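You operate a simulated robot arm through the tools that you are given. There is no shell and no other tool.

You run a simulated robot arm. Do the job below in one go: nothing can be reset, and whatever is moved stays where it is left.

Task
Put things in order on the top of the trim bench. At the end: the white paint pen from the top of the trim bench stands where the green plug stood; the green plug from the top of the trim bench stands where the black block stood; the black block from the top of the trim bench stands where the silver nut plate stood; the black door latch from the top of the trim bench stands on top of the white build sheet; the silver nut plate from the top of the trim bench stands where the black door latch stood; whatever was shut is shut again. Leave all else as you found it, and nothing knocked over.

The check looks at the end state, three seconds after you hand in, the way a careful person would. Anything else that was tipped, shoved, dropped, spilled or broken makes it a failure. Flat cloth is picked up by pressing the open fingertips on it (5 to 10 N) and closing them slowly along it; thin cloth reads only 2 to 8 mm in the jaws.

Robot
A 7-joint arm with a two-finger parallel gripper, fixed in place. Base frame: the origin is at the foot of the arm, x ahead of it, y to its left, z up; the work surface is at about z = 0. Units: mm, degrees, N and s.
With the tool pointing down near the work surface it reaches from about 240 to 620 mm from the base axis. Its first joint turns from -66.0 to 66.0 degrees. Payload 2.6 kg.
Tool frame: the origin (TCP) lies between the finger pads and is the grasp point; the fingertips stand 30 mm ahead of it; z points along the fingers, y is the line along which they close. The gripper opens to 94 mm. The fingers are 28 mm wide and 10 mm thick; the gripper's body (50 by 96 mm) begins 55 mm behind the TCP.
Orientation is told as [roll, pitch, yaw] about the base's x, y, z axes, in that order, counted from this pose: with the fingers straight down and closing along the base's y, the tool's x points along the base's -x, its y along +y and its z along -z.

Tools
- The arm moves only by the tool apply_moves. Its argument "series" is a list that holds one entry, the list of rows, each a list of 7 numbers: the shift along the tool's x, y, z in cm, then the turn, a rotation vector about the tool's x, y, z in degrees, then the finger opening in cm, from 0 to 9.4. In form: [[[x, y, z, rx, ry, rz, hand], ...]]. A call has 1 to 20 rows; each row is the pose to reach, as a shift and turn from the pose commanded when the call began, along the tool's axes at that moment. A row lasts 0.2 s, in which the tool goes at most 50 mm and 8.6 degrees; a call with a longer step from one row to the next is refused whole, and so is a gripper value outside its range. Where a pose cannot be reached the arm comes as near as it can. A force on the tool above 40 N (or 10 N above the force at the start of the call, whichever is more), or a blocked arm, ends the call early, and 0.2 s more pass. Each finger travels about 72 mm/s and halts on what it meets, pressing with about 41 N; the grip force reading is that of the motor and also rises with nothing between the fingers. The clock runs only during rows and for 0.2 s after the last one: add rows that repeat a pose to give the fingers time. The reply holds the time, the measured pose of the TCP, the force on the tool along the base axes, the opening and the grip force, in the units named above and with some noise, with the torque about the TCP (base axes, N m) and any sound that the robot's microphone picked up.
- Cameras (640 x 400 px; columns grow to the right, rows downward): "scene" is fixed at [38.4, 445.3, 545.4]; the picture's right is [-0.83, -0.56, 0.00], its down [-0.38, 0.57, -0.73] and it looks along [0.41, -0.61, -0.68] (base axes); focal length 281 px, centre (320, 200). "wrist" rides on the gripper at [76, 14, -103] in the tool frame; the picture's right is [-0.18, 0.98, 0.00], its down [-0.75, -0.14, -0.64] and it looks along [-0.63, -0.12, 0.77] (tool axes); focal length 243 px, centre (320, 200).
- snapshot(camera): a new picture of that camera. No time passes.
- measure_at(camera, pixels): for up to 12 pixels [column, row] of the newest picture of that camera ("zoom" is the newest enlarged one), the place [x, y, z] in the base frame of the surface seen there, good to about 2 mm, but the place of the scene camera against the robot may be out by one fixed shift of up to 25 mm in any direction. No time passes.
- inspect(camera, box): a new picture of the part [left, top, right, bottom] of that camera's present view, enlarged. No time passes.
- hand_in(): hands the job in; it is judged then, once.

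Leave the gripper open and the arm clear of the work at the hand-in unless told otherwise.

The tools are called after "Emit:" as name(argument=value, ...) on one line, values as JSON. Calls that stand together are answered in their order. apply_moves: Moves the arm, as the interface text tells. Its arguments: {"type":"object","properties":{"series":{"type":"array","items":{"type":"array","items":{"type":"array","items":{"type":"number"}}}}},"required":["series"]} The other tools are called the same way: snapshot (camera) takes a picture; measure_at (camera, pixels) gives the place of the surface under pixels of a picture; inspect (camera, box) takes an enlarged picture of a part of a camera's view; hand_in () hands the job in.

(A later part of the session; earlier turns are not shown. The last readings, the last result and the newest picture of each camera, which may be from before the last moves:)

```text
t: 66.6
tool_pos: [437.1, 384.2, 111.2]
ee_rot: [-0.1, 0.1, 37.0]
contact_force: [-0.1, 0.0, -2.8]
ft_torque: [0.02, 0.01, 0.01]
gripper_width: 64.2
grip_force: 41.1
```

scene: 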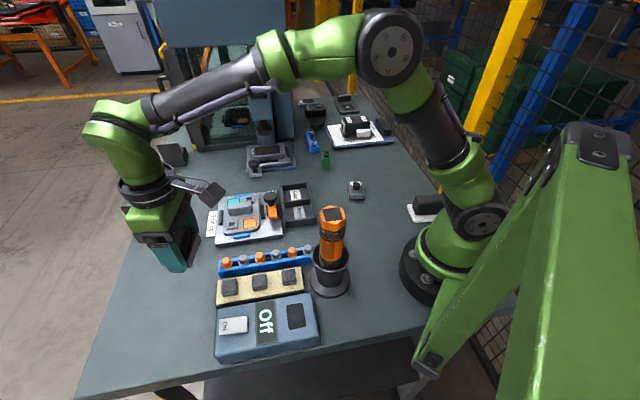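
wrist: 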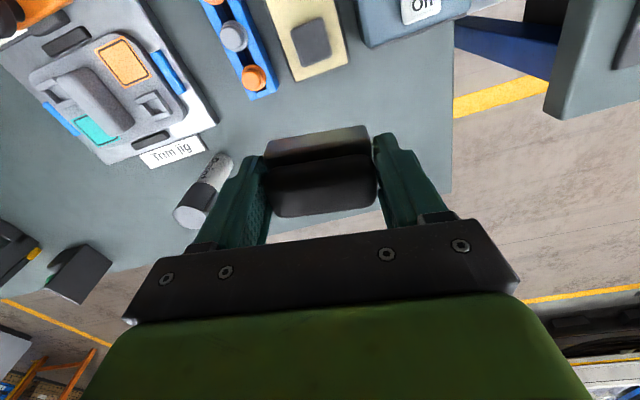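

Mean position (436.6,384.1,111) is right on target. I lower to 5 mm above the pick height, then settle.

Emit:
apply_moves(series=[[[0, 0, 2.5, 0, 0, 0, 3.5], [0, 0, 5.0, 0, 0, 0, 3.5], [0, 0, 6.7, 0, 0, 0, 3.5], [0, 0, 7.2, 0, 0, 0, 3.5], [0, 0, 7.2, 0, 0, 0, 3.5]]])

Emit:
apply_moves(series=[[[0, 0, 0.15, 0, 0, 0, 3.5], [0, 0, 0.3, 0, 0, 0, 3.5]]])

```text
t: 67.8
tool_pos: [436.4, 385.1, 39.6]
ee_rot: [-0.1, 0.0, 36.9]
contact_force: [-0.3, -0.7, -2.9]
ft_torque: [-0.03, 0.02, -0.02]
gripper_width: 64.2
grip_force: 41.1
```

```text
t: 68.4
tool_pos: [437.0, 384.4, 35.9]
ee_rot: [0.0, 0.0, 36.9]
contact_force: [0.8, -0.1, -2.4]
ft_torque: [0.01, 0.02, 0.0]
gripper_width: 64.0
grip_force: 40.9
```

Emit:
apply_moves(series=[[[0, 0, 0.07, 0, 0, 0, 3.5], [0, 0, 0.12, 0, 0, 0, 3.5]]])

```text
t: 69.0
tool_pos: [436.8, 385.6, 34.4]
ee_rot: [-0.1, 0.1, 36.9]
contact_force: [0.2, 0.8, -2.5]
ft_torque: [-0.03, 0.02, 0.03]
gripper_width: 64.0
grip_force: 40.7
```

Still free (−2.5 N). I go down one more millimetre.

Emit:
apply_moves(series=[[[0, 0, 0.05, 0, 0, 0, 3.5], [0, 0, 0.1, 0, 0, 0, 3.5]]])

```text
t: 69.6
tool_pos: [436.8, 385.8, 34.9]
ee_rot: [0.0, -0.1, 37.0]
contact_force: [0.2, -0.6, 0.8]
ft_torque: [-0.01, -0.07, -0.03]
gripper_width: 64.3
grip_force: 40.8
```

Contact (force now +0.8 N). I open slowly.

Emit:
apply_moves(series=[[[0, 0, 0, 0, 0, 0, 6.2], [0, 0, 0, 0, 0, 0, 6.5], [0, 0, 0, 0, 0, 0, 6.9], [0, 0, 0, 0, 0, 0, 7.6], [0, 0, 0, 0, 0, 0, 8.5], [0, 0, 0, 0, 0, 0, 9.4], [0, 0, 0, 0, 0, 0, 9.4]]])

Emit:
snapshot(camera="wrist")

```text
t: 71.2
tool_pos: [436.7, 385.7, 33.2]
ee_rot: [-0.1, 0.1, 37.0]
contact_force: [0.0, -0.8, 0.7]
ft_torque: [0.0, 0.02, 0.0]
gripper_width: 94.2
grip_force: 0.1
```

```text
taken
```

wrist: 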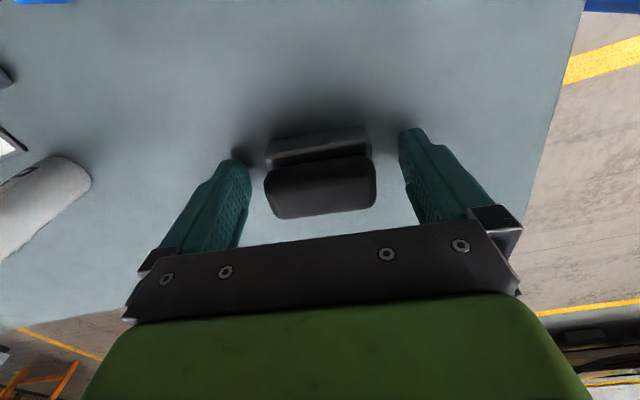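

C is released and upright. I rise 9.5 cm and measure its position.

Emit:
apply_moves(series=[[[0, 0, -1.5, 0, 0, 0, 9.4], [0, 0, -4.5, 0, 0, 0, 9.4], [0, 0, -7.5, 0, 0, 0, 9.4], [0, 0, -9.5, 0, 0, 0, 9.4], [0, 0, -9.5, 0, 0, 0, 9.4]]])

Emit:
inspect(camera="wrist", box=[270, 60, 370, 145])

Emit:
snapshot(camera="wrist")

```text
t: 72.4
tool_pos: [435.6, 385.1, 131.8]
ee_rot: [-0.2, 0.1, 37.0]
contact_force: [1.1, -0.1, 0.6]
ft_torque: [0.02, 0.02, -0.04]
gripper_width: 93.9
grip_force: 0.0
```

```text
4.71 times, centred on (320, 102) of wrist
```

zoom: 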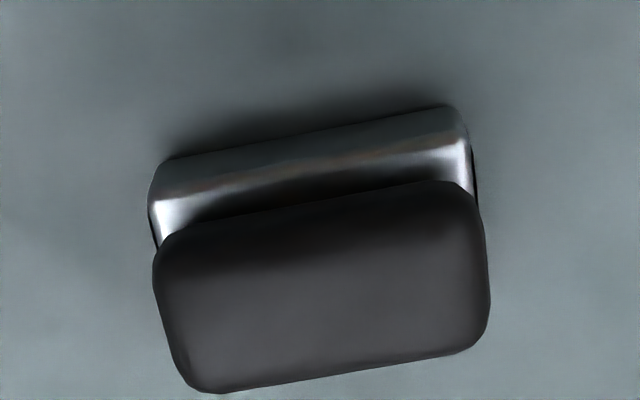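

```text
taken
```

wrist: 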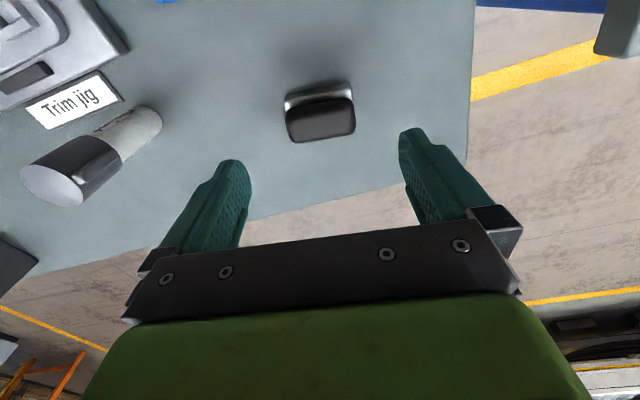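

I measure C's corners and the nearby pen from here.

Emit:
measure_at(camera="zoom", pixels=[[158, 205], [462, 145], [180, 290], [470, 240], [205, 370], [470, 340], [320, 290]])

Emit:
measure_at(camera="wrist", pixels=[[55, 185], [28, 178], [78, 203], [150, 125], [135, 110], [158, 130], [110, 145], [90, 160]])

Emit:
inspect(camera="wrist", box=[0, 80, 180, 220])

```text
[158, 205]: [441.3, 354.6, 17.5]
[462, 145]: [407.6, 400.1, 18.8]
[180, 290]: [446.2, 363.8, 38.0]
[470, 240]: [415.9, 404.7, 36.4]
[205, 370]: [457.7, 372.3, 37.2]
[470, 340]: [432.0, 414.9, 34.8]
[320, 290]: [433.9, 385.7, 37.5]
```

```text
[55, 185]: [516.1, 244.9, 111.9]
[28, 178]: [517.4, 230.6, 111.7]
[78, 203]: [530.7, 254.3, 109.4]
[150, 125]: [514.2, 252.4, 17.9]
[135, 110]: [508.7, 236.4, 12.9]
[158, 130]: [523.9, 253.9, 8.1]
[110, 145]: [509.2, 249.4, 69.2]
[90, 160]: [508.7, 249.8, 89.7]
```

```text
2.86 times, centred on (90, 150) of wrist
```

zoom: 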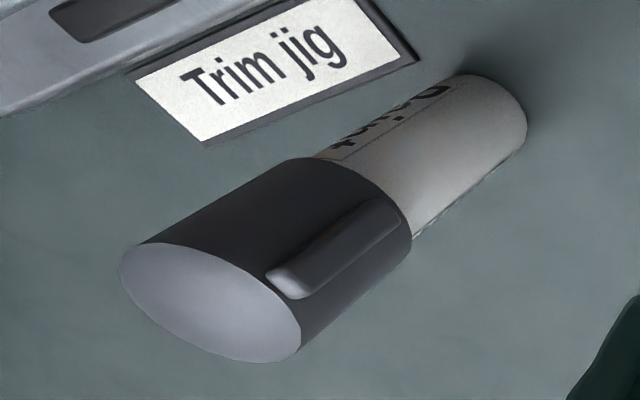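

C stands within a few mm of B's old place, and the pen is at about (516.5,244.5). I now go back to the plug, retracting first and crossing at z≈215, to hover near (400,-200).

Emit:
apply_moves(series=[[[2.9, -0.5, -2.0, 0, 0, 0, 9.4], [5.8, -1.0, -4.0, 0, 0, 0, 9.4], [8.76, -1.48, -5.9, 0, 0, 0, 9.4], [11.8, -3.6, -6.5, 0, 0, 0, 9.4], [14.8, -5.7, -7.1, 0, 0, 0, 9.4], [17.8, -7.8, -7.8, 0, 0, 0, 9.4], [20.78, -9.96, -8.4, 0, 0, 0, 9.4], [23.5, -12.3, -8.4, 0, 0, 0, 9.4], [26.2, -14.7, -8.4, 0, 0, 0, 9.4], [28.9, -17.0, -8.4, 0, 0, 0, 9.4], [31.6, -19.34, -8.4, 0, 0, 0, 9.4], [33.1, -22.6, -8.4, 0, 0, 0, 9.4], [34.6, -25.8, -8.4, 0, 0, 2, 9.4], [36.1, -29.1, -8.4, 0, 0, 4, 9.4], [37.64, -32.33, -8.4, 0, 0, 6, 9.4], [37.8, -36.4, -8.4, 0, 0, 6, 9.4], [37.9, -40.5, -8.4, 0, 0, 6, 9.4], [38.06, -44.53, -8.4, 0, 0, 6, 9.4], [38.06, -44.53, -8.4, 0, 0, 6, 9.4]]])

Emit:
snapshot(camera="wrist")

Emit:
snapshot(camera="scene")

```text
t: 76.4
tool_pos: [401.7, -201.3, 212.5]
ee_rot: [-0.2, 0.1, 30.9]
contact_force: [0.2, 0.0, -0.2]
ft_torque: [0.02, -0.02, -0.02]
gripper_width: 93.9
grip_force: 0.0
```

```text
taken
```

wrist: 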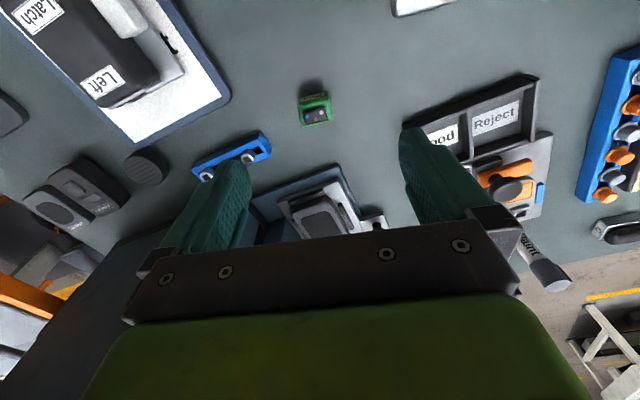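

```text
taken
```

scene: 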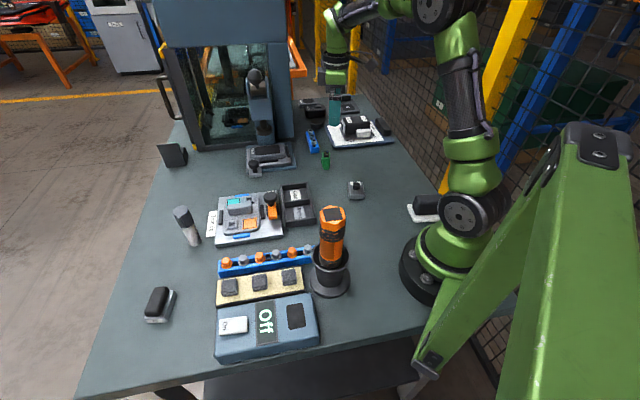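

The plug is at (315,108) in the wrist view. I zoom and measure it.

Emit:
inspect(camera="wrist", box=[285, 70, 345, 135])

```text
6.15 times, centred on (315, 102) of wrist
```

zoom: 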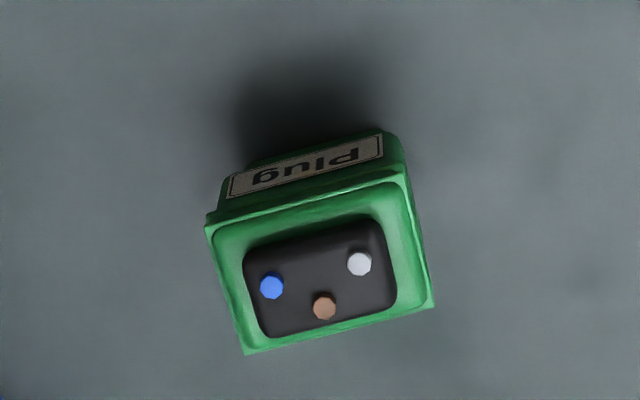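

Emit:
measure_at(camera="zoom", pixels=[[212, 232], [400, 178], [428, 302], [248, 348], [320, 265], [232, 190], [390, 145], [250, 165], [380, 135], [315, 290], [300, 175], [360, 225]])

Emit:
apply_moves(series=[[[0, 0, 0, 0, 0, 0, 9.4]]])

Emit:
apply_moves(series=[[[0, 0, 0, 0, 0, 0, 9.4]]])

```text
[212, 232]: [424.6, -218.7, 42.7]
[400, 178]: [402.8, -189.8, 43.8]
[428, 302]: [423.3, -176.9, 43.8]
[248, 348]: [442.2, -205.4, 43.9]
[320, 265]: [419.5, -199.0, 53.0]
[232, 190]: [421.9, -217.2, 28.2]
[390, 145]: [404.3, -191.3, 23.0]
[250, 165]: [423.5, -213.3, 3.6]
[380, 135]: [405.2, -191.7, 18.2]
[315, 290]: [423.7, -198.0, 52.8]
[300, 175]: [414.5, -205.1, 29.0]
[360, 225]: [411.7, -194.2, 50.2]
```

```text
t: 76.8
tool_pos: [401.9, -200.5, 212.7]
ee_rot: [-0.1, 0.0, 31.0]
contact_force: [0.8, 0.5, 0.2]
ft_torque: [-0.01, -0.02, -0.01]
gripper_width: 94.2
grip_force: 0.1
```

```text
t: 77.2
tool_pos: [399.8, -200.4, 212.4]
ee_rot: [-0.2, 0.1, 31.0]
contact_force: [0.2, 0.3, -0.4]
ft_torque: [0.0, 0.0, -0.01]
gripper_width: 94.0
grip_force: 0.1
```

Plug: rim 36×24 mm, centre ≈ (423,-198), long axis ≈125°, top z≈53. I move over it with yaw 35° so the fingers close on its two end faces, and descend to z≈110 for a check.

Emit:
apply_moves(series=[[[-1.0, -0.45, 2.5, 0, 0, -2, 9.4], [-2.02, -0.9, 5.0, 0, 0, -4, 9.4], [-2.02, -0.9, 8.0, 0, 0, -4, 9.4], [-2.02, -0.9, 10.2, 0, 0, -4, 9.4], [-2.02, -0.9, 10.2, 0, 0, -4, 9.4]]])

Emit:
snapshot(camera="wrist")

Emit:
inspect(camera="wrist", box=[270, 80, 370, 180])

```text
t: 78.4
tool_pos: [422.6, -196.9, 110.6]
ee_rot: [-0.2, 0.0, 35.0]
contact_force: [0.5, 0.8, -0.4]
ft_torque: [-0.02, 0.01, 0.02]
gripper_width: 94.0
grip_force: 0.1
```

```text
taken
```

wrist: 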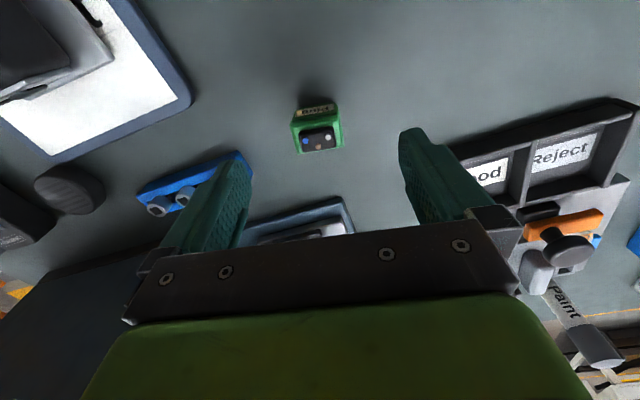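

```text
4.00 times, centred on (320, 130) of wrist
```

zoom: 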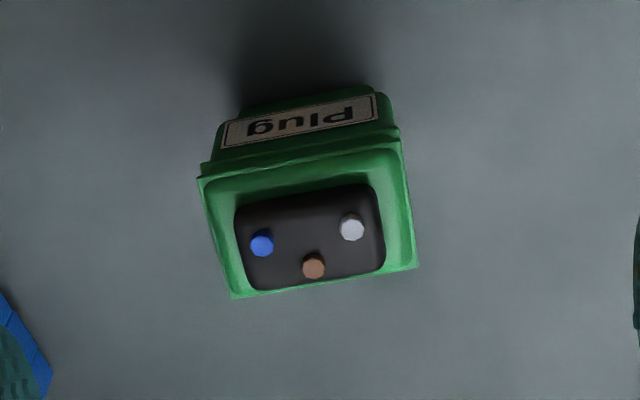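

I measure the rim corners again from this lower height.

Emit:
measure_at(camera="zoom", pixels=[[206, 182], [396, 152], [412, 264], [236, 292], [310, 235], [222, 150], [385, 110], [240, 112], [375, 92]])

Emit:
apply_moves(series=[[[0, 0, 0, 0, 0, 0, 9.4]]])

```text
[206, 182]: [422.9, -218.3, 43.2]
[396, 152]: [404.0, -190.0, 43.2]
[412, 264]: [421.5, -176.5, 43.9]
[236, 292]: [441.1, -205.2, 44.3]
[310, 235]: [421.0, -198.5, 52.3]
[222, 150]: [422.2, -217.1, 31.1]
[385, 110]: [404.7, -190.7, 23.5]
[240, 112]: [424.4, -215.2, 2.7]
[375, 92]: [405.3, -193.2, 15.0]
```

```text
t: 78.8
tool_pos: [422.0, -195.9, 109.5]
ee_rot: [-0.2, 0.1, 34.9]
contact_force: [-1.2, 0.1, -0.2]
ft_torque: [0.0, -0.01, -0.02]
gripper_width: 94.1
grip_force: 0.0
```

Centre (422.4,-197.5), long axis 124°. I fine-adjust and descend to TCP z≈36.

Emit:
apply_moves(series=[[[0, -0.1, 2.5, 0, 0, 1, 9.4], [0, -0.1, 5.0, 0, 0, 1, 9.4], [0, -0.1, 6.6, 0, 0, 1, 9.4], [0, -0.1, 7.4, 0, 0, 1, 9.4], [0, -0.1, 7.4, 0, 0, 1, 9.4]]])

Emit:
snapshot(camera="wrist")

Emit:
inspect(camera="scene", box=[290, 110, 370, 180])

```text
t: 80.0
tool_pos: [421.5, -196.9, 39.3]
ee_rot: [-0.2, 0.0, 34.0]
contact_force: [0.3, -0.2, -0.5]
ft_torque: [0.01, 0.01, 0.01]
gripper_width: 93.9
grip_force: 0.1
```

```text
taken
```

wrist: 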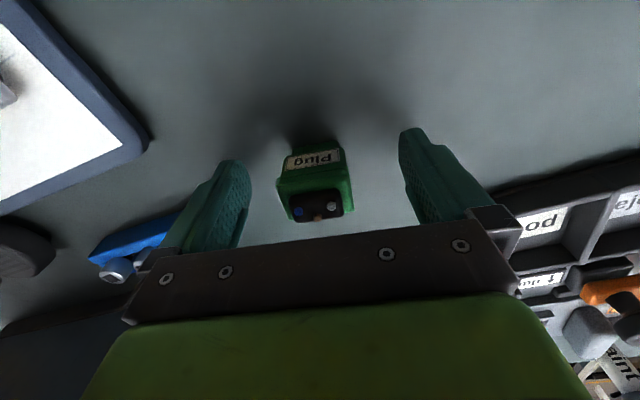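

```text
5.71 times, centred on (330, 145) of scene
```

zoom: 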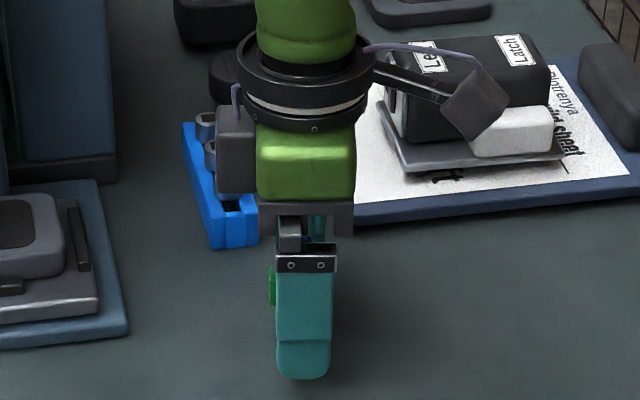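

I check the gap on each side by measuring the finger faces and the plug's ends.

Emit:
measure_at(camera="wrist", pixels=[[247, 185], [250, 175], [400, 145], [404, 158], [280, 175], [282, 195], [348, 165], [353, 200], [289, 217], [344, 212]])

```text
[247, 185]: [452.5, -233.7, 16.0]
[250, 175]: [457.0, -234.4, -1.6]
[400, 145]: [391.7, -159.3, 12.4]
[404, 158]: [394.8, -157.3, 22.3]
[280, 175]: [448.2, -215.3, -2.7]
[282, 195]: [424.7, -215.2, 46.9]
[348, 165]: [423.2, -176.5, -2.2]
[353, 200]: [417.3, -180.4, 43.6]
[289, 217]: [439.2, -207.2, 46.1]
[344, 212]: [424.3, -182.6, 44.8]
```

The plug is centred between the fingers to within 1 mm. I close gently.

Emit:
apply_moves(series=[[[0, 0, 0, 0, 0, 0, 8.0], [0, 0, 0, 0, 0, 0, 6.8], [0, 0, 0, 0, 0, 0, 5.6], [0, 0, 0, 0, 0, 0, 4.8], [0, 0, 0, 0, 0, 0, 4.3], [0, 0, 0, 0, 0, 0, 3.9], [0, 0, 0, 0, 0, 0, 3.6], [0, 0, 0, 0, 0, 0, 3.3], [0, 0, 0, 0, 0, 0, 2.8], [0, 0, 0, 0, 0, 0, 2.0], [0, 0, 0, 0, 0, 0, 2.0]]])

Emit:
snapshot(camera="wrist")

```text
t: 82.4
tool_pos: [419.9, -197.6, 39.1]
ee_rot: [-0.1, -0.1, 34.0]
contact_force: [0.2, -0.3, 0.8]
ft_torque: [0.01, -0.02, -0.02]
gripper_width: 38.7
grip_force: 41.0
```

```text
taken
```

wrist: 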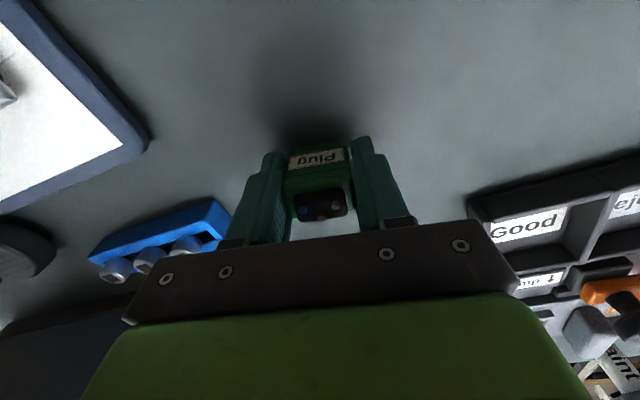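

Gripped at 38.7 mm. I lift slowly 12 cm, then carry it to above C's old spot (239,-325), turning to yaw 0.

Emit:
apply_moves(series=[[[0, 0, -0.4, 0, 0, 0, 2.0], [0, 0, -1.5, 0, 0, 0, 2.0], [0, 0, -4.0, 0, 0, 0, 2.0], [0, 0, -8.0, 0, 0, 0, 2.0], [0, 0, -12.0, 0, 0, 0, 2.0], [0, 0, -12.0, 0, 0, 0, 2.0]]])

Emit:
snapshot(camera="wrist")

Emit:
inspect(camera="scene", box=[290, 90, 370, 180])

```text
t: 83.8
tool_pos: [418.9, -197.8, 156.6]
ee_rot: [-0.1, -0.1, 33.9]
contact_force: [-0.6, 0.5, 0.1]
ft_torque: [-0.01, 0.01, -0.02]
gripper_width: 38.9
grip_force: 41.0
```

```text
taken
```

wrist: 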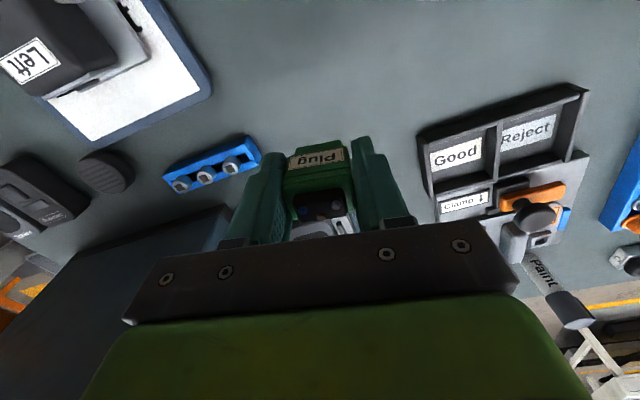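

```text
4.44 times, centred on (330, 135) of scene
```

zoom: 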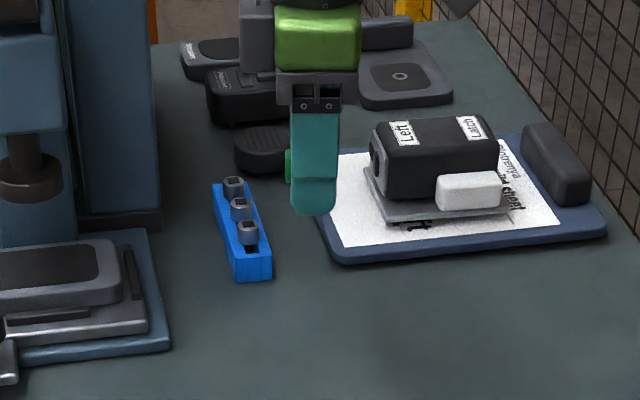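

The plug hangs straight between the fingers. I carry it to the target.

Emit:
apply_moves(series=[[[3.0, 0, 0, 0, 0, 5, 2.0], [7.0, -0.1, 0, 0, 0, 11, 2.0], [11.0, -0.2, 0, 0, 0, 17, 2.0], [15.0, -0.25, 0, 0, 0, 23, 2.0], [19.0, -0.3, 0, 0, 0, 29, 2.0], [21.5, -0.35, 0, 0, 0, 34, 2.0], [22.0, -0.38, 0, 0, 0, 34, 2.0], [22.0, -0.38, 0, 0, 0, 34, 2.0]]])

Emit:
apply_moves(series=[[[0, 0, 0, 0, 0, 0, 2.0]]])

Emit:
snapshot(camera="wrist")

```text
t: 85.6
tool_pos: [241.0, -324.8, 159.7]
ee_rot: [-0.1, 0.1, -0.1]
contact_force: [0.3, 0.3, -1.6]
ft_torque: [-0.03, -0.02, -0.01]
gripper_width: 38.8
grip_force: 40.9
```

```text
t: 86.0
tool_pos: [240.8, -325.2, 158.3]
ee_rot: [-0.1, 0.1, 0.0]
contact_force: [-0.9, -0.3, -1.0]
ft_torque: [0.01, -0.03, -0.01]
gripper_width: 38.7
grip_force: 40.9
```

```text
taken
```

wrist: 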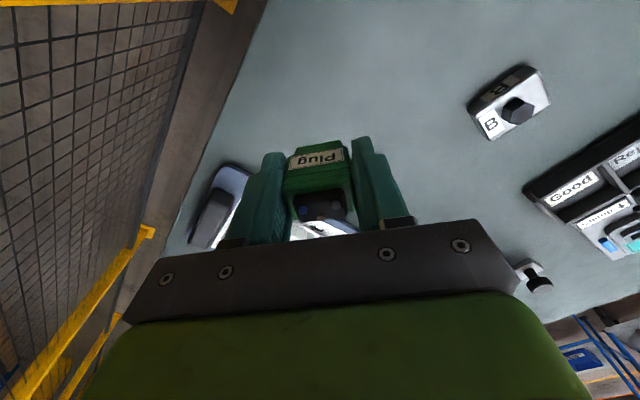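

At (241,-325). I adjust 2.5 mm inward and lower to 5 mm above the pick height.

Emit:
apply_moves(series=[[[0.25, 0, 3.5, 0, 0, 0, 2.0], [0.25, 0, 7.5, 0, 0, 0, 2.0], [0.25, 0, 10.3, 0, 0, 0, 2.0], [0.25, 0, 11.5, 0, 0, 0, 2.0], [0.25, 0, 11.5, 0, 0, 0, 2.0]]])

Emit:
apply_moves(series=[[[0, 0, 0.15, 0, 0, 0, 2.0], [0, 0, 0.3, 0, 0, 0, 2.0]]])

```text
t: 87.2
tool_pos: [238.5, -325.0, 42.5]
ee_rot: [-0.1, 0.0, 0.0]
contact_force: [0.0, -0.5, -0.4]
ft_torque: [-0.03, -0.02, -0.04]
gripper_width: 38.7
grip_force: 41.2
```

```text
t: 87.8
tool_pos: [239.3, -324.3, 39.9]
ee_rot: [-0.1, 0.0, 0.0]
contact_force: [-0.1, 0.0, -0.6]
ft_torque: [0.03, 0.01, 0.0]
gripper_width: 38.7
grip_force: 41.1
```

No contact yet at z≈40. I step down 1 mm at a time.

Emit:
apply_moves(series=[[[0, 0, 0.1, 0, 0, 0, 2.0]]])

Emit:
apply_moves(series=[[[0, 0, 0.05, 0, 0, 0, 2.0]]])

Emit:
apply_moves(series=[[[0, 0, 0.05, 0, 0, 0, 2.0]]])

```text
t: 88.2
tool_pos: [239.9, -325.1, 40.8]
ee_rot: [-0.1, 0.0, 0.0]
contact_force: [-0.2, -0.1, 0.4]
ft_torque: [0.01, 0.02, 0.02]
gripper_width: 38.8
grip_force: 41.1
```

```text
t: 88.6
tool_pos: [239.9, -325.0, 39.2]
ee_rot: [-0.2, 0.0, 0.0]
contact_force: [-0.4, 2.2, 6.5]
ft_torque: [0.09, 0.03, -0.02]
gripper_width: 38.7
grip_force: 40.3
```

```text
t: 89.0
tool_pos: [238.9, -325.9, 38.8]
ee_rot: [-0.2, -0.1, -0.1]
contact_force: [-5.8, 6.1, 22.4]
ft_torque: [0.2, 0.13, 0.02]
gripper_width: 39.1
grip_force: 41.2
```

Firm contact (22 N); I back off 0.8 mm to relieve it and then open slowly.

Emit:
apply_moves(series=[[[0, 0, -0.07, 0, 0, 0, 2.0], [0, 0, -0.07, 0, 0, 0, 2.0]]])

```text
t: 89.6
tool_pos: [239.4, -324.8, 38.8]
ee_rot: [-0.2, -0.1, 0.1]
contact_force: [2.1, -1.7, 7.7]
ft_torque: [-0.1, -0.08, 0.04]
gripper_width: 38.9
grip_force: 41.1
```

Emit:
apply_moves(series=[[[0, 0, -0.02, 0, 0, 0, 2.0], [0, 0, -0.02, 0, 0, 0, 3.7], [0, 0, -0.02, 0, 0, 0, 4.0], [0, 0, -0.02, 0, 0, 0, 4.3], [0, 0, -0.02, 0, 0, 0, 4.8], [0, 0, -0.02, 0, 0, 0, 5.6], [0, 0, -0.02, 0, 0, 0, 6.6], [0, 0, -0.02, 0, 0, 0, 7.8], [0, 0, -0.02, 0, 0, 0, 9.0], [0, 0, -0.02, 0, 0, 0, 9.4], [0, 0, -0.02, 0, 0, 0, 9.4]]])

Emit:
snapshot(camera="wrist")

Emit:
inspect(camera="scene", box=[360, 130, 430, 190])

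```text
t: 92.0
tool_pos: [239.1, -325.0, 39.2]
ee_rot: [-0.2, 0.0, 0.0]
contact_force: [-0.4, 0.5, 0.3]
ft_torque: [-0.01, -0.02, -0.01]
gripper_width: 94.0
grip_force: 0.1
```

```text
taken
```

wrist: 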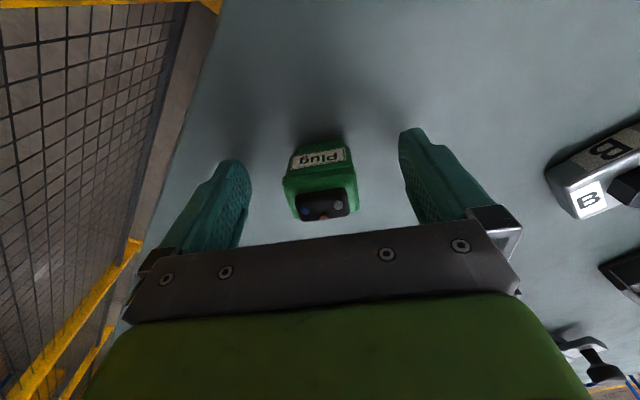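

```text
6.67 times, centred on (395, 160) of scene
```

zoom: 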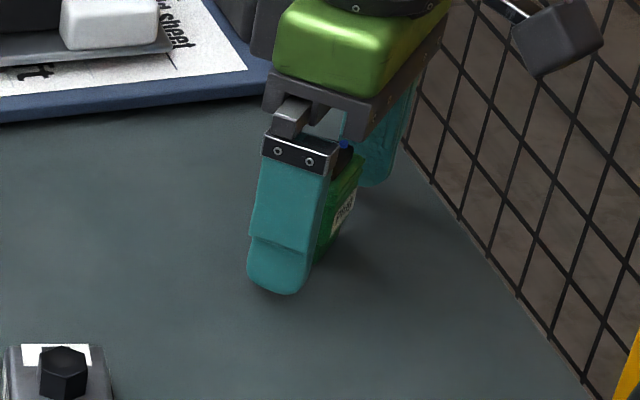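

The plug stands. I rise 16 cm and check it.

Emit:
apply_moves(series=[[[0, 0, -1.5, 0, 0, 0, 9.4], [0, 0, -5.0, 0, 0, 0, 9.4], [0, 0, -9.5, 0, 0, 0, 9.4], [0, 0, -13.5, 0, 0, 0, 9.4], [0, 0, -16.5, 0, 0, 0, 9.4], [0, 0, -16.5, 0, 0, 0, 9.4]]])

Emit:
snapshot(camera="wrist")

Emit:
inspect(camera="wrist", box=[285, 70, 345, 135])

Emit:
inspect(camera="scene", box=[360, 130, 430, 190])

```text
t: 93.4
tool_pos: [239.0, -325.0, 205.3]
ee_rot: [-0.1, 0.0, 0.0]
contact_force: [-0.9, -0.8, 1.0]
ft_torque: [0.01, 0.01, 0.0]
gripper_width: 94.0
grip_force: 0.0
```

```text
taken
```

wrist: 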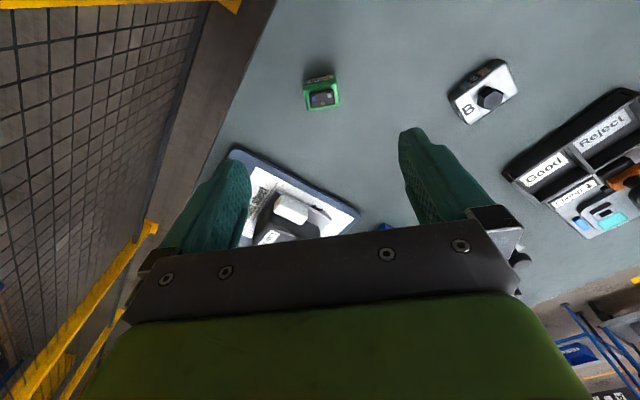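

```text
6.15 times, centred on (315, 102) of wrist
```

zoom: 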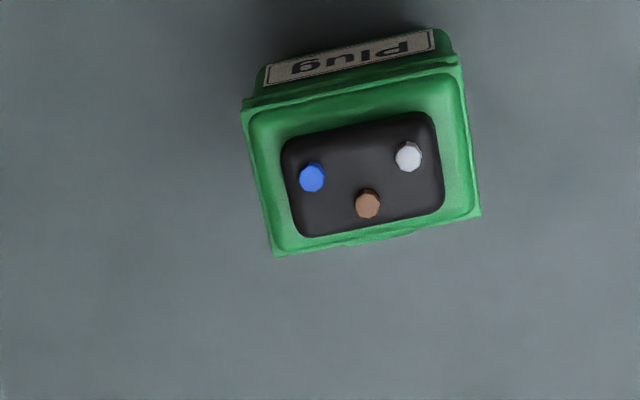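

```text
6.67 times, centred on (395, 160) of scene
```

zoom: 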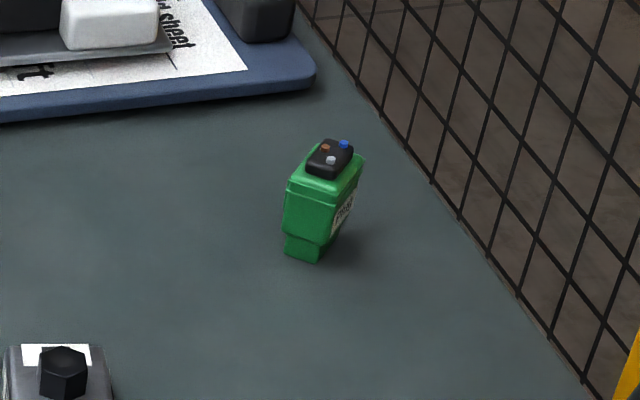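

The plug stands upright at C's old spot. I confirm its location, then cross to the pen.

Emit:
measure_at(camera="wrist", pixels=[[322, 98], [305, 88], [337, 83], [341, 103], [308, 110]])

```text
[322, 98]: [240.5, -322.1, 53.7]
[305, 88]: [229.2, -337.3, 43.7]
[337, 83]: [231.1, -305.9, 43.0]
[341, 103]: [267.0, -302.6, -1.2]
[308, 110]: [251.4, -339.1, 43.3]
```

The plug is at ≈ (240,-322), which is good. I cross over to hover near the pen at about (430,225,215).

Emit:
apply_moves(series=[[[-0.9, 4.1, -0.5, 0, 0, 0, 9.4], [-1.8, 8.2, -1.0, 0, 0, 0, 9.4], [-2.8, 12.3, -1.0, 0, 0, 0, 9.4], [-3.7, 16.4, -1.0, 0, 0, 0, 9.4], [-4.6, 20.5, -1.0, 0, 0, 0, 9.4], [-5.0, 24.5, -1.0, 0, 0, 0, 9.4], [-5.4, 28.5, -1.0, 0, 0, 0, 9.4], [-5.8, 32.5, -1.0, 0, 0, 0, 9.4], [-6.1, 36.5, -1.0, 0, 0, 0, 9.4], [-8.1, 40.2, -1.0, 0, 0, 0, 9.4], [-10.1, 43.9, -1.0, 0, 0, 0, 9.4], [-12.1, 47.5, -1.0, 0, 0, 0, 9.4], [-14.5, 50.0, -1.0, 0, 0, 0, 9.4], [-16.9, 52.5, -1.0, 0, 0, 0, 9.4], [-19.1, 55.0, -1.0, 0, 0, 0, 9.4], [-19.1, 55.0, -1.0, 0, 0, 0, 9.4]]])

Emit:
snapshot(camera="wrist")

Emit:
snapshot(camera="scene")

```text
t: 96.8
tool_pos: [434.7, 226.1, 210.5]
ee_rot: [-0.1, 0.0, 0.0]
contact_force: [-0.2, 0.2, -0.2]
ft_torque: [0.01, -0.01, 0.0]
gripper_width: 93.9
grip_force: 0.1
```

```text
taken
```

wrist: 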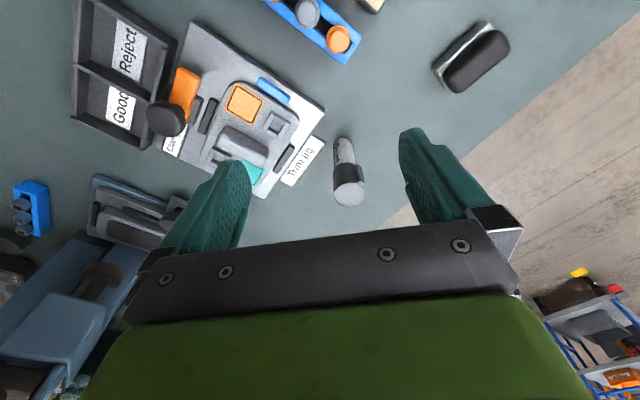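

```text
taken
```

scene: 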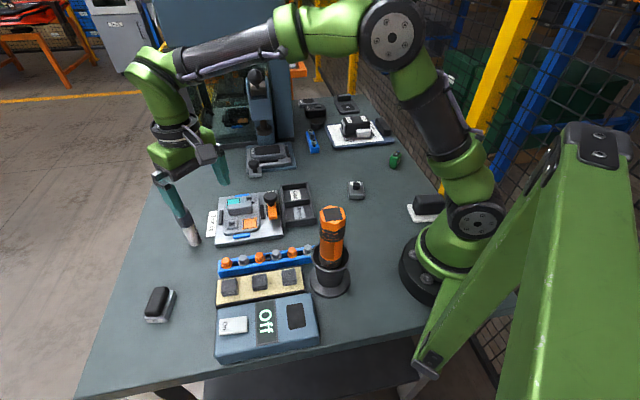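

The pen is at (345,170) in the wrist view, close to the "Trim jig" label. I zoom and measure the pen, the jig's edge and its label.

Emit:
inspect(camera="wrist", box=[260, 110, 400, 215])

Emit:
measure_at(camera="zoom", pixels=[[370, 125], [405, 370], [330, 350], [475, 330], [350, 180], [340, 140], [405, 135], [250, 120], [150, 330], [100, 310], [60, 385], [280, 60]])

Emit:
measure_at(camera="wrist", pixels=[[325, 105], [303, 140], [285, 155], [255, 195], [265, 175], [472, 58], [440, 68], [490, 35], [500, 45], [450, 85]])

```text
3.81 times, centred on (330, 162) of wrist
```

zoom: 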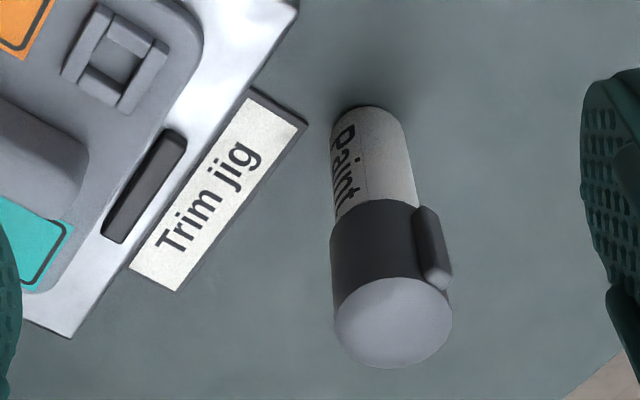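

```text
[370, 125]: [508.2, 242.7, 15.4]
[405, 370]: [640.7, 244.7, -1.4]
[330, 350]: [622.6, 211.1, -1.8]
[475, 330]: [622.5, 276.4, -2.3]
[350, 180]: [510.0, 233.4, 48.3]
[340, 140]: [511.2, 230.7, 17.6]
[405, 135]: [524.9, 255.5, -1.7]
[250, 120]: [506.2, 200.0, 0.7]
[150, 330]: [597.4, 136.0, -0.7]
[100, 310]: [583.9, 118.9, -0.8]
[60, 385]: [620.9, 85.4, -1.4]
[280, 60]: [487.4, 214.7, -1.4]
```

```text
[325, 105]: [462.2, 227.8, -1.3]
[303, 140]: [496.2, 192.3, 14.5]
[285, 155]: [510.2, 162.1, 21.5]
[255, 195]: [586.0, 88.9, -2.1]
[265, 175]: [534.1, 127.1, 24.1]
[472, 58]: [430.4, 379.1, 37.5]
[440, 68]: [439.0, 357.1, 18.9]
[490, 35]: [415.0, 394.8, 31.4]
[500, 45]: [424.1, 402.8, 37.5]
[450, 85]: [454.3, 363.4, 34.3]
```

I measure the pen's cap disc and clip more finely.

Emit:
inspect(camera="wrist", box=[310, 125, 390, 215])

Emit:
measure_at(camera="wrist", pixels=[[347, 194], [334, 193], [361, 192], [347, 203], [347, 184], [356, 178], [344, 165], [333, 170], [338, 145], [349, 145], [352, 150]])

```text
4.44 times, centred on (350, 170) of wrist
```

zoom: 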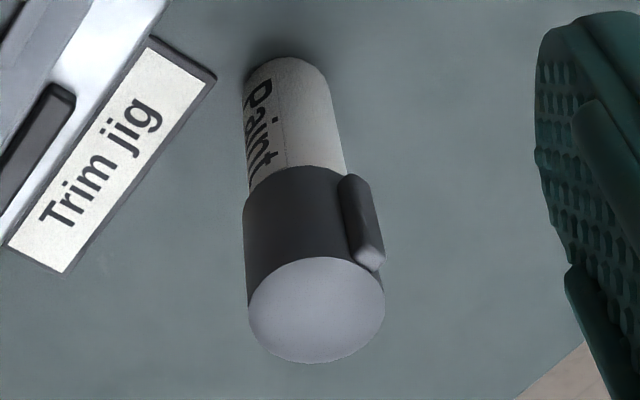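

```text
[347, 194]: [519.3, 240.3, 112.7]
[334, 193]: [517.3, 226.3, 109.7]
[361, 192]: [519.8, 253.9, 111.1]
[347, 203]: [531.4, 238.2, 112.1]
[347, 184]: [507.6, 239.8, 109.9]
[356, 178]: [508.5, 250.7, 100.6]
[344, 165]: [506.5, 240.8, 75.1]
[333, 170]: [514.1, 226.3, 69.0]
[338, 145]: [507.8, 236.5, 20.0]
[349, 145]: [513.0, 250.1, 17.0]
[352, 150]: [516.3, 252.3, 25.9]
```

Pen: cap centre ≈ (519,240), cap radius ≈14, top z≈112, clip pointing toward −x+y (~135°). I'll grip with the fingers closing along ~60° (yaw −30°), which avoids the clip and keeps the tips above the jig. First I re-read the pose.

Emit:
apply_moves(series=[[[0, 0, 0, 0, 0, 0, 9.4]]])

Emit:
apply_moves(series=[[[0, 0, 0, 0, 0, 0, 9.4]]])

```text
t: 97.2
tool_pos: [433.1, 224.4, 210.6]
ee_rot: [-0.1, 0.0, 0.0]
contact_force: [-0.5, 0.0, 0.0]
ft_torque: [0.01, -0.01, -0.02]
gripper_width: 94.0
grip_force: 0.1
```

```text
t: 97.6
tool_pos: [433.7, 226.2, 211.8]
ee_rot: [-0.1, 0.1, 0.1]
contact_force: [-0.2, 0.1, -0.2]
ft_torque: [0.01, 0.01, -0.03]
gripper_width: 94.0
grip_force: 0.1
```

Mean position (433.8,225.6,211). I go over the pen at z≈175, with yaw −30°.

Emit:
apply_moves(series=[[[-2.1, 0.36, 0.9, 0, 0, 7.5, 9.4], [-4.3, 0.72, 1.8, 0, 0, 15, 9.4], [-6.4, 1.1, 2.7, 0, 0, 22.5, 9.4], [-8.52, 1.44, 3.6, 0, 0, 30, 9.4], [-8.52, 1.44, 3.6, 0, 0, 30, 9.4]]])

Emit:
apply_moves(series=[[[0, 0, 0, 0, 0, 0, 9.4]]])

Emit:
snapshot(camera="wrist")

Emit:
inspect(camera="scene", box=[130, 130, 270, 260])

```text
t: 98.8
tool_pos: [518.0, 241.6, 175.7]
ee_rot: [-0.2, 0.0, -30.1]
contact_force: [-0.2, 0.5, -0.2]
ft_torque: [-0.01, -0.03, 0.01]
gripper_width: 94.1
grip_force: 0.1
```

```text
t: 99.2
tool_pos: [518.5, 241.8, 175.7]
ee_rot: [-0.1, 0.0, -30.0]
contact_force: [-0.3, 0.4, 0.4]
ft_torque: [-0.03, 0.0, -0.01]
gripper_width: 94.0
grip_force: 0.1
```

```text
taken
```

wrist: 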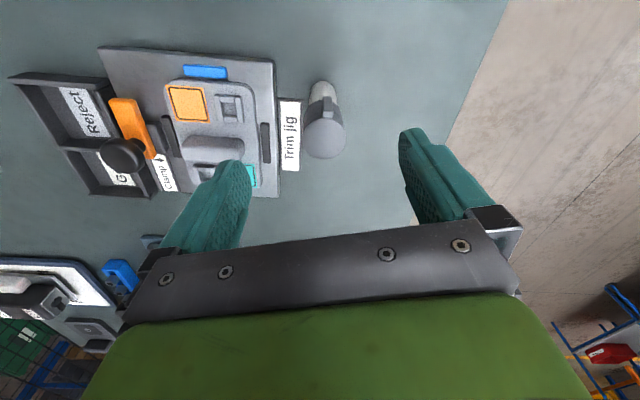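

```text
3.08 times, centred on (200, 195) of scene
```

zoom: 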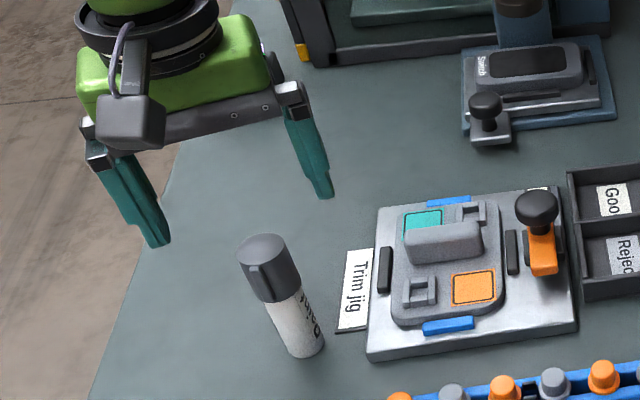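

The left finger will come down above the jig's edge, so I measure the heights there and re-measure the pen's cap from here.

Emit:
measure_at(camera="wrist", pixels=[[264, 145], [264, 128], [272, 100], [230, 105], [250, 172], [290, 130], [324, 138], [310, 138], [344, 138], [325, 155], [324, 122], [332, 115]])

Emit:
inspect(camera="wrist", box=[250, 60, 370, 180])

```text
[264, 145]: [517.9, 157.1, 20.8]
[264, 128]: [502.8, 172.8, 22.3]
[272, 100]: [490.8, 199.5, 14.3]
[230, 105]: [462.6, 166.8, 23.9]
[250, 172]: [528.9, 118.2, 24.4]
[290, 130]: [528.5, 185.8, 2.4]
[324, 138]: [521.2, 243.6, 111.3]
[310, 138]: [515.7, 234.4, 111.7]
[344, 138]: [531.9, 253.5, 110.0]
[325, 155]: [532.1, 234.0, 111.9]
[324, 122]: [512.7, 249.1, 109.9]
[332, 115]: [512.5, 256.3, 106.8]
```

```text
3.33 times, centred on (310, 120) of wrist
```

zoom: 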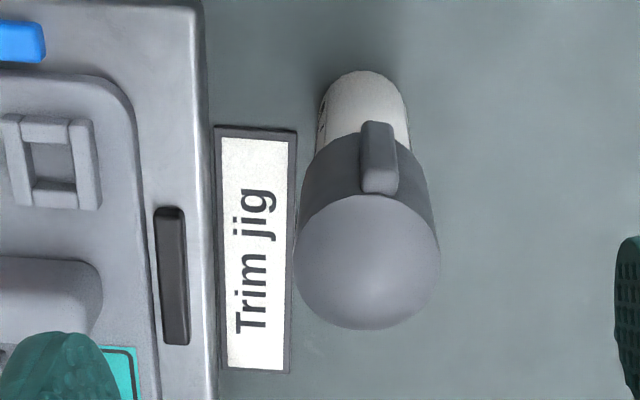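

The jig parts under the left finger are ≤ 24 mm high, and my fingertips will stay at 37 mm. Pen centre ≈ (521,242). I fine-adjust and descend to TCP z≈67.

Emit:
apply_moves(series=[[[-0.15, 0.15, 2.0, 0, 0, 0, 9.4], [-0.15, 0.15, 5.0, 0, 0, 0, 9.4], [-0.15, 0.15, 8.0, 0, 0, 0, 9.4], [-0.15, 0.15, 10.0, 0, 0, 0, 9.4], [-0.15, 0.15, 10.8, 0, 0, 0, 9.4], [-0.15, 0.15, 10.8, 0, 0, 0, 9.4]]])

Emit:
snapshot(camera="wrist")

Emit:
inspect(camera="scene", box=[130, 160, 270, 270])

```text
t: 100.6
tool_pos: [518.3, 241.3, 69.4]
ee_rot: [-0.1, 0.1, -30.0]
contact_force: [-0.2, -0.4, 0.0]
ft_torque: [0.02, 0.03, -0.01]
gripper_width: 93.8
grip_force: 0.0
```

```text
taken
```

wrist: 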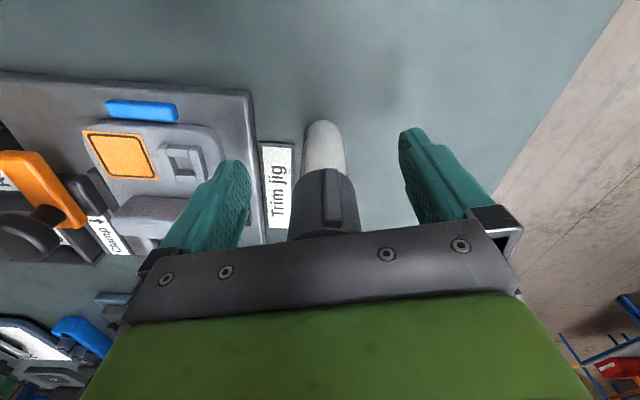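

```text
3.64 times, centred on (200, 215) of scene
```

zoom: 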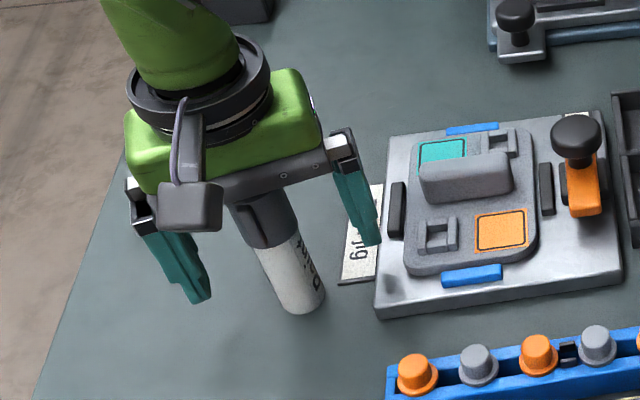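

The pen is between the fingers. I measure gaps: left/right finger faces and the pen's silhouette.

Emit:
measure_at(camera="wrist", pixels=[[248, 180], [247, 190], [400, 145], [404, 158], [306, 150], [342, 150], [324, 150], [298, 195], [350, 195], [327, 200]])

```text
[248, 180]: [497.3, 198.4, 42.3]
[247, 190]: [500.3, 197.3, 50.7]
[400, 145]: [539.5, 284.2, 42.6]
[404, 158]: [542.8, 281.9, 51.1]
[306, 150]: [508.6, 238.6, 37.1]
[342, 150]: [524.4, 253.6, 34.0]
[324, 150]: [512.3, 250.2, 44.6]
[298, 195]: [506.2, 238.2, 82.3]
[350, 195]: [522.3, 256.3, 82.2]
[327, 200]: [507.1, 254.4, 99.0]
```

The pen is 3 mm toward tool +y. I shift by 0.3 cm and close slowly.

Emit:
apply_moves(series=[[[-0.1, 0.3, 0, 0, 0, 0, 9.4], [-0.1, 0.3, 0, 0, 0, 0, 8.0], [-0.1, 0.3, 0, 0, 0, 0, 6.6], [-0.1, 0.3, 0, 0, 0, 0, 5.4], [-0.1, 0.3, 0, 0, 0, 0, 4.6], [-0.1, 0.3, 0, 0, 0, 0, 4.1], [-0.1, 0.3, 0, 0, 0, 0, 3.7], [-0.1, 0.3, 0, 0, 0, 0, 3.4], [-0.1, 0.3, 0, 0, 0, 0, 3.1], [-0.1, 0.3, 0, 0, 0, 0, 2.6], [-0.1, 0.3, 0, 0, 0, 0, 1.8], [-0.1, 0.3, 0, 0, 0, 0, 1.8]]])

Emit:
snapshot(camera="wrist")

Emit:
inspect(camera="scene", box=[130, 160, 270, 270])

```text
t: 103.2
tool_pos: [521.7, 242.1, 69.0]
ee_rot: [-0.1, -0.1, -30.1]
contact_force: [0.1, -0.2, 0.2]
ft_torque: [-0.01, 0.04, 0.0]
gripper_width: 29.5
grip_force: 41.1
```

```text
taken
```

wrist: 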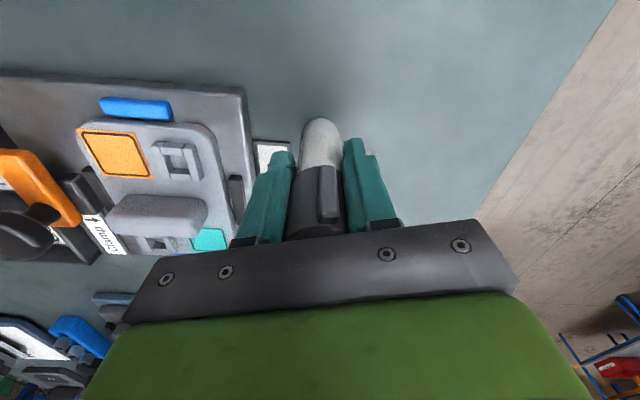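

```text
3.64 times, centred on (200, 215) of scene
```

zoom: 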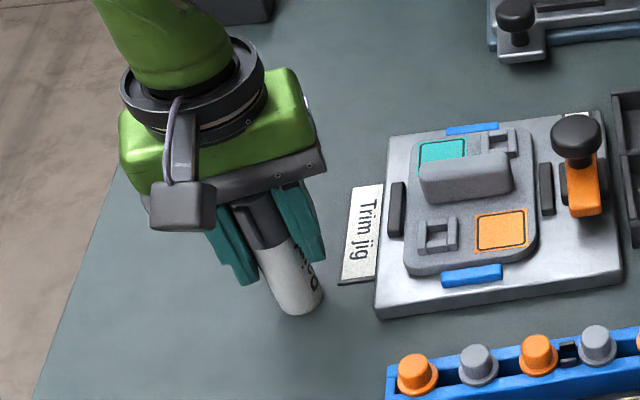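

Gripped at 29.5 mm, 41 N. I lift slowly 10 cm and check.

Emit:
apply_moves(series=[[[0, 0, -0.4, 0, 0, 0, 1.8], [0, 0, -1.2, 0, 0, 0, 1.8], [0, 0, -3.0, 0, 0, 0, 1.8], [0, 0, -5.5, 0, 0, 0, 1.8], [0, 0, -8.0, 0, 0, 0, 1.8], [0, 0, -10.0, 0, 0, 0, 1.8], [0, 0, -10.0, 0, 0, 0, 1.8]]])

Emit:
snapshot(camera="wrist")

Emit:
snapshot(camera="scene")

```text
t: 104.8
tool_pos: [518.5, 242.3, 168.1]
ee_rot: [-0.1, -0.2, -30.0]
contact_force: [0.4, 0.4, -0.5]
ft_torque: [0.0, 0.0, -0.03]
gripper_width: 29.8
grip_force: 41.1
```

```text
taken
```

wrist: 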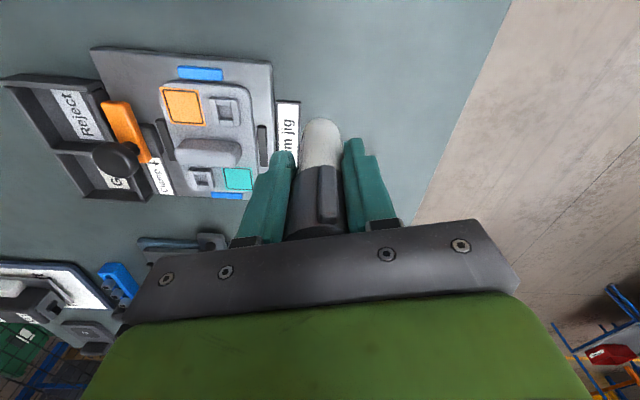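

```text
taken
```

scene: 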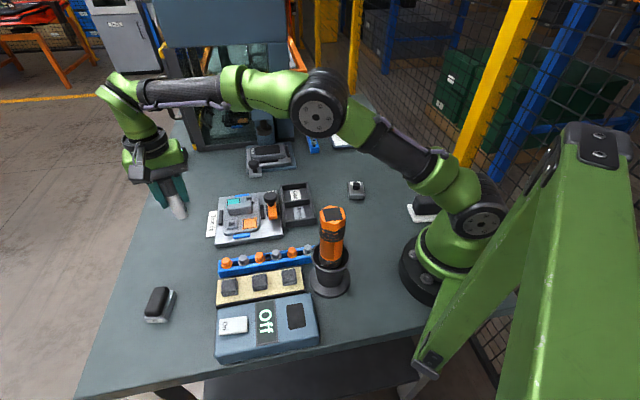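

The pen is held steady. I retract it and cross at z≈215 via (360,140), (300,20) and (330,-110) to above the plug's old spot (422,-197.5).

Emit:
apply_moves(series=[[[3.0, -2.7, -1.0, 0, 0, 0, 1.8], [6.03, -5.45, -2.2, 0, 0, 0, 1.8], [6.9, -9.2, -3.0, 0, 0, 0, 1.8], [7.8, -13.0, -3.9, 0, 0, 0, 1.8], [8.71, -16.81, -4.7, 0, 0, 0, 1.8], [8.5, -20.1, -4.7, 0, 0, 0, 1.8], [8.3, -23.5, -4.7, 0, 0, 0, 1.8], [8.1, -26.8, -4.7, 0, 0, 0, 1.8], [7.91, -30.2, -4.7, 0, 0, 0, 1.8], [5.6, -32.6, -4.7, 0, 0, 0, 1.8], [3.4, -35.1, -4.7, 0, 0, 0, 1.8], [1.1, -37.5, -4.7, 0, 0, 0, 1.8], [-1.19, -39.96, -4.7, 0, 0, 0, 1.8], [-4.3, -40.7, -4.7, 0, 0, 0, 1.8], [-7.4, -41.5, -4.7, 0, 0, 0, 1.8], [-10.5, -42.2, -4.7, 0, 0, 0, 1.8], [-13.0, -42.8, -4.7, 0, 0, 0, 1.8], [-13.53, -42.94, -4.7, 0, 0, 0, 1.8], [-13.53, -42.94, -4.7, 0, 0, 0, 1.8]]])

Emit:
apply_moves(series=[[[0, 0, 0, 0, 0, 0, 1.8]]])

Emit:
snapshot(camera="wrist")

Emit:
snapshot(camera="scene")

```text
t: 108.8
tool_pos: [423.7, -196.5, 215.9]
ee_rot: [-0.1, 0.1, -29.9]
contact_force: [0.8, -0.2, -0.3]
ft_torque: [0.0, -0.03, 0.0]
gripper_width: 29.6
grip_force: 40.5
```

```text
t: 109.2
tool_pos: [422.5, -196.9, 216.0]
ee_rot: [-0.1, 0.0, -30.1]
contact_force: [0.2, 0.4, -0.8]
ft_torque: [0.04, 0.03, -0.03]
gripper_width: 29.9
grip_force: 41.2
```

```text
taken
```

wrist: 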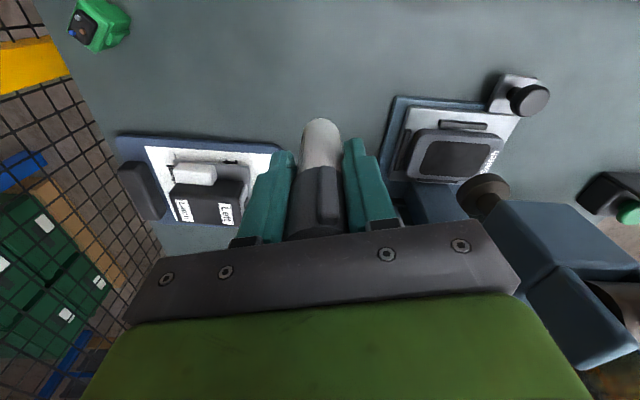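

```text
taken
```

scene: 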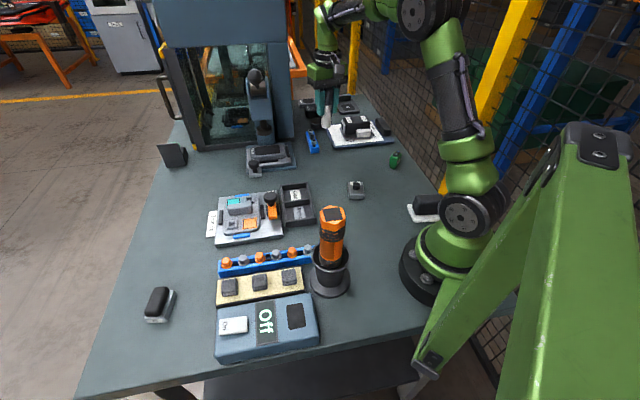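

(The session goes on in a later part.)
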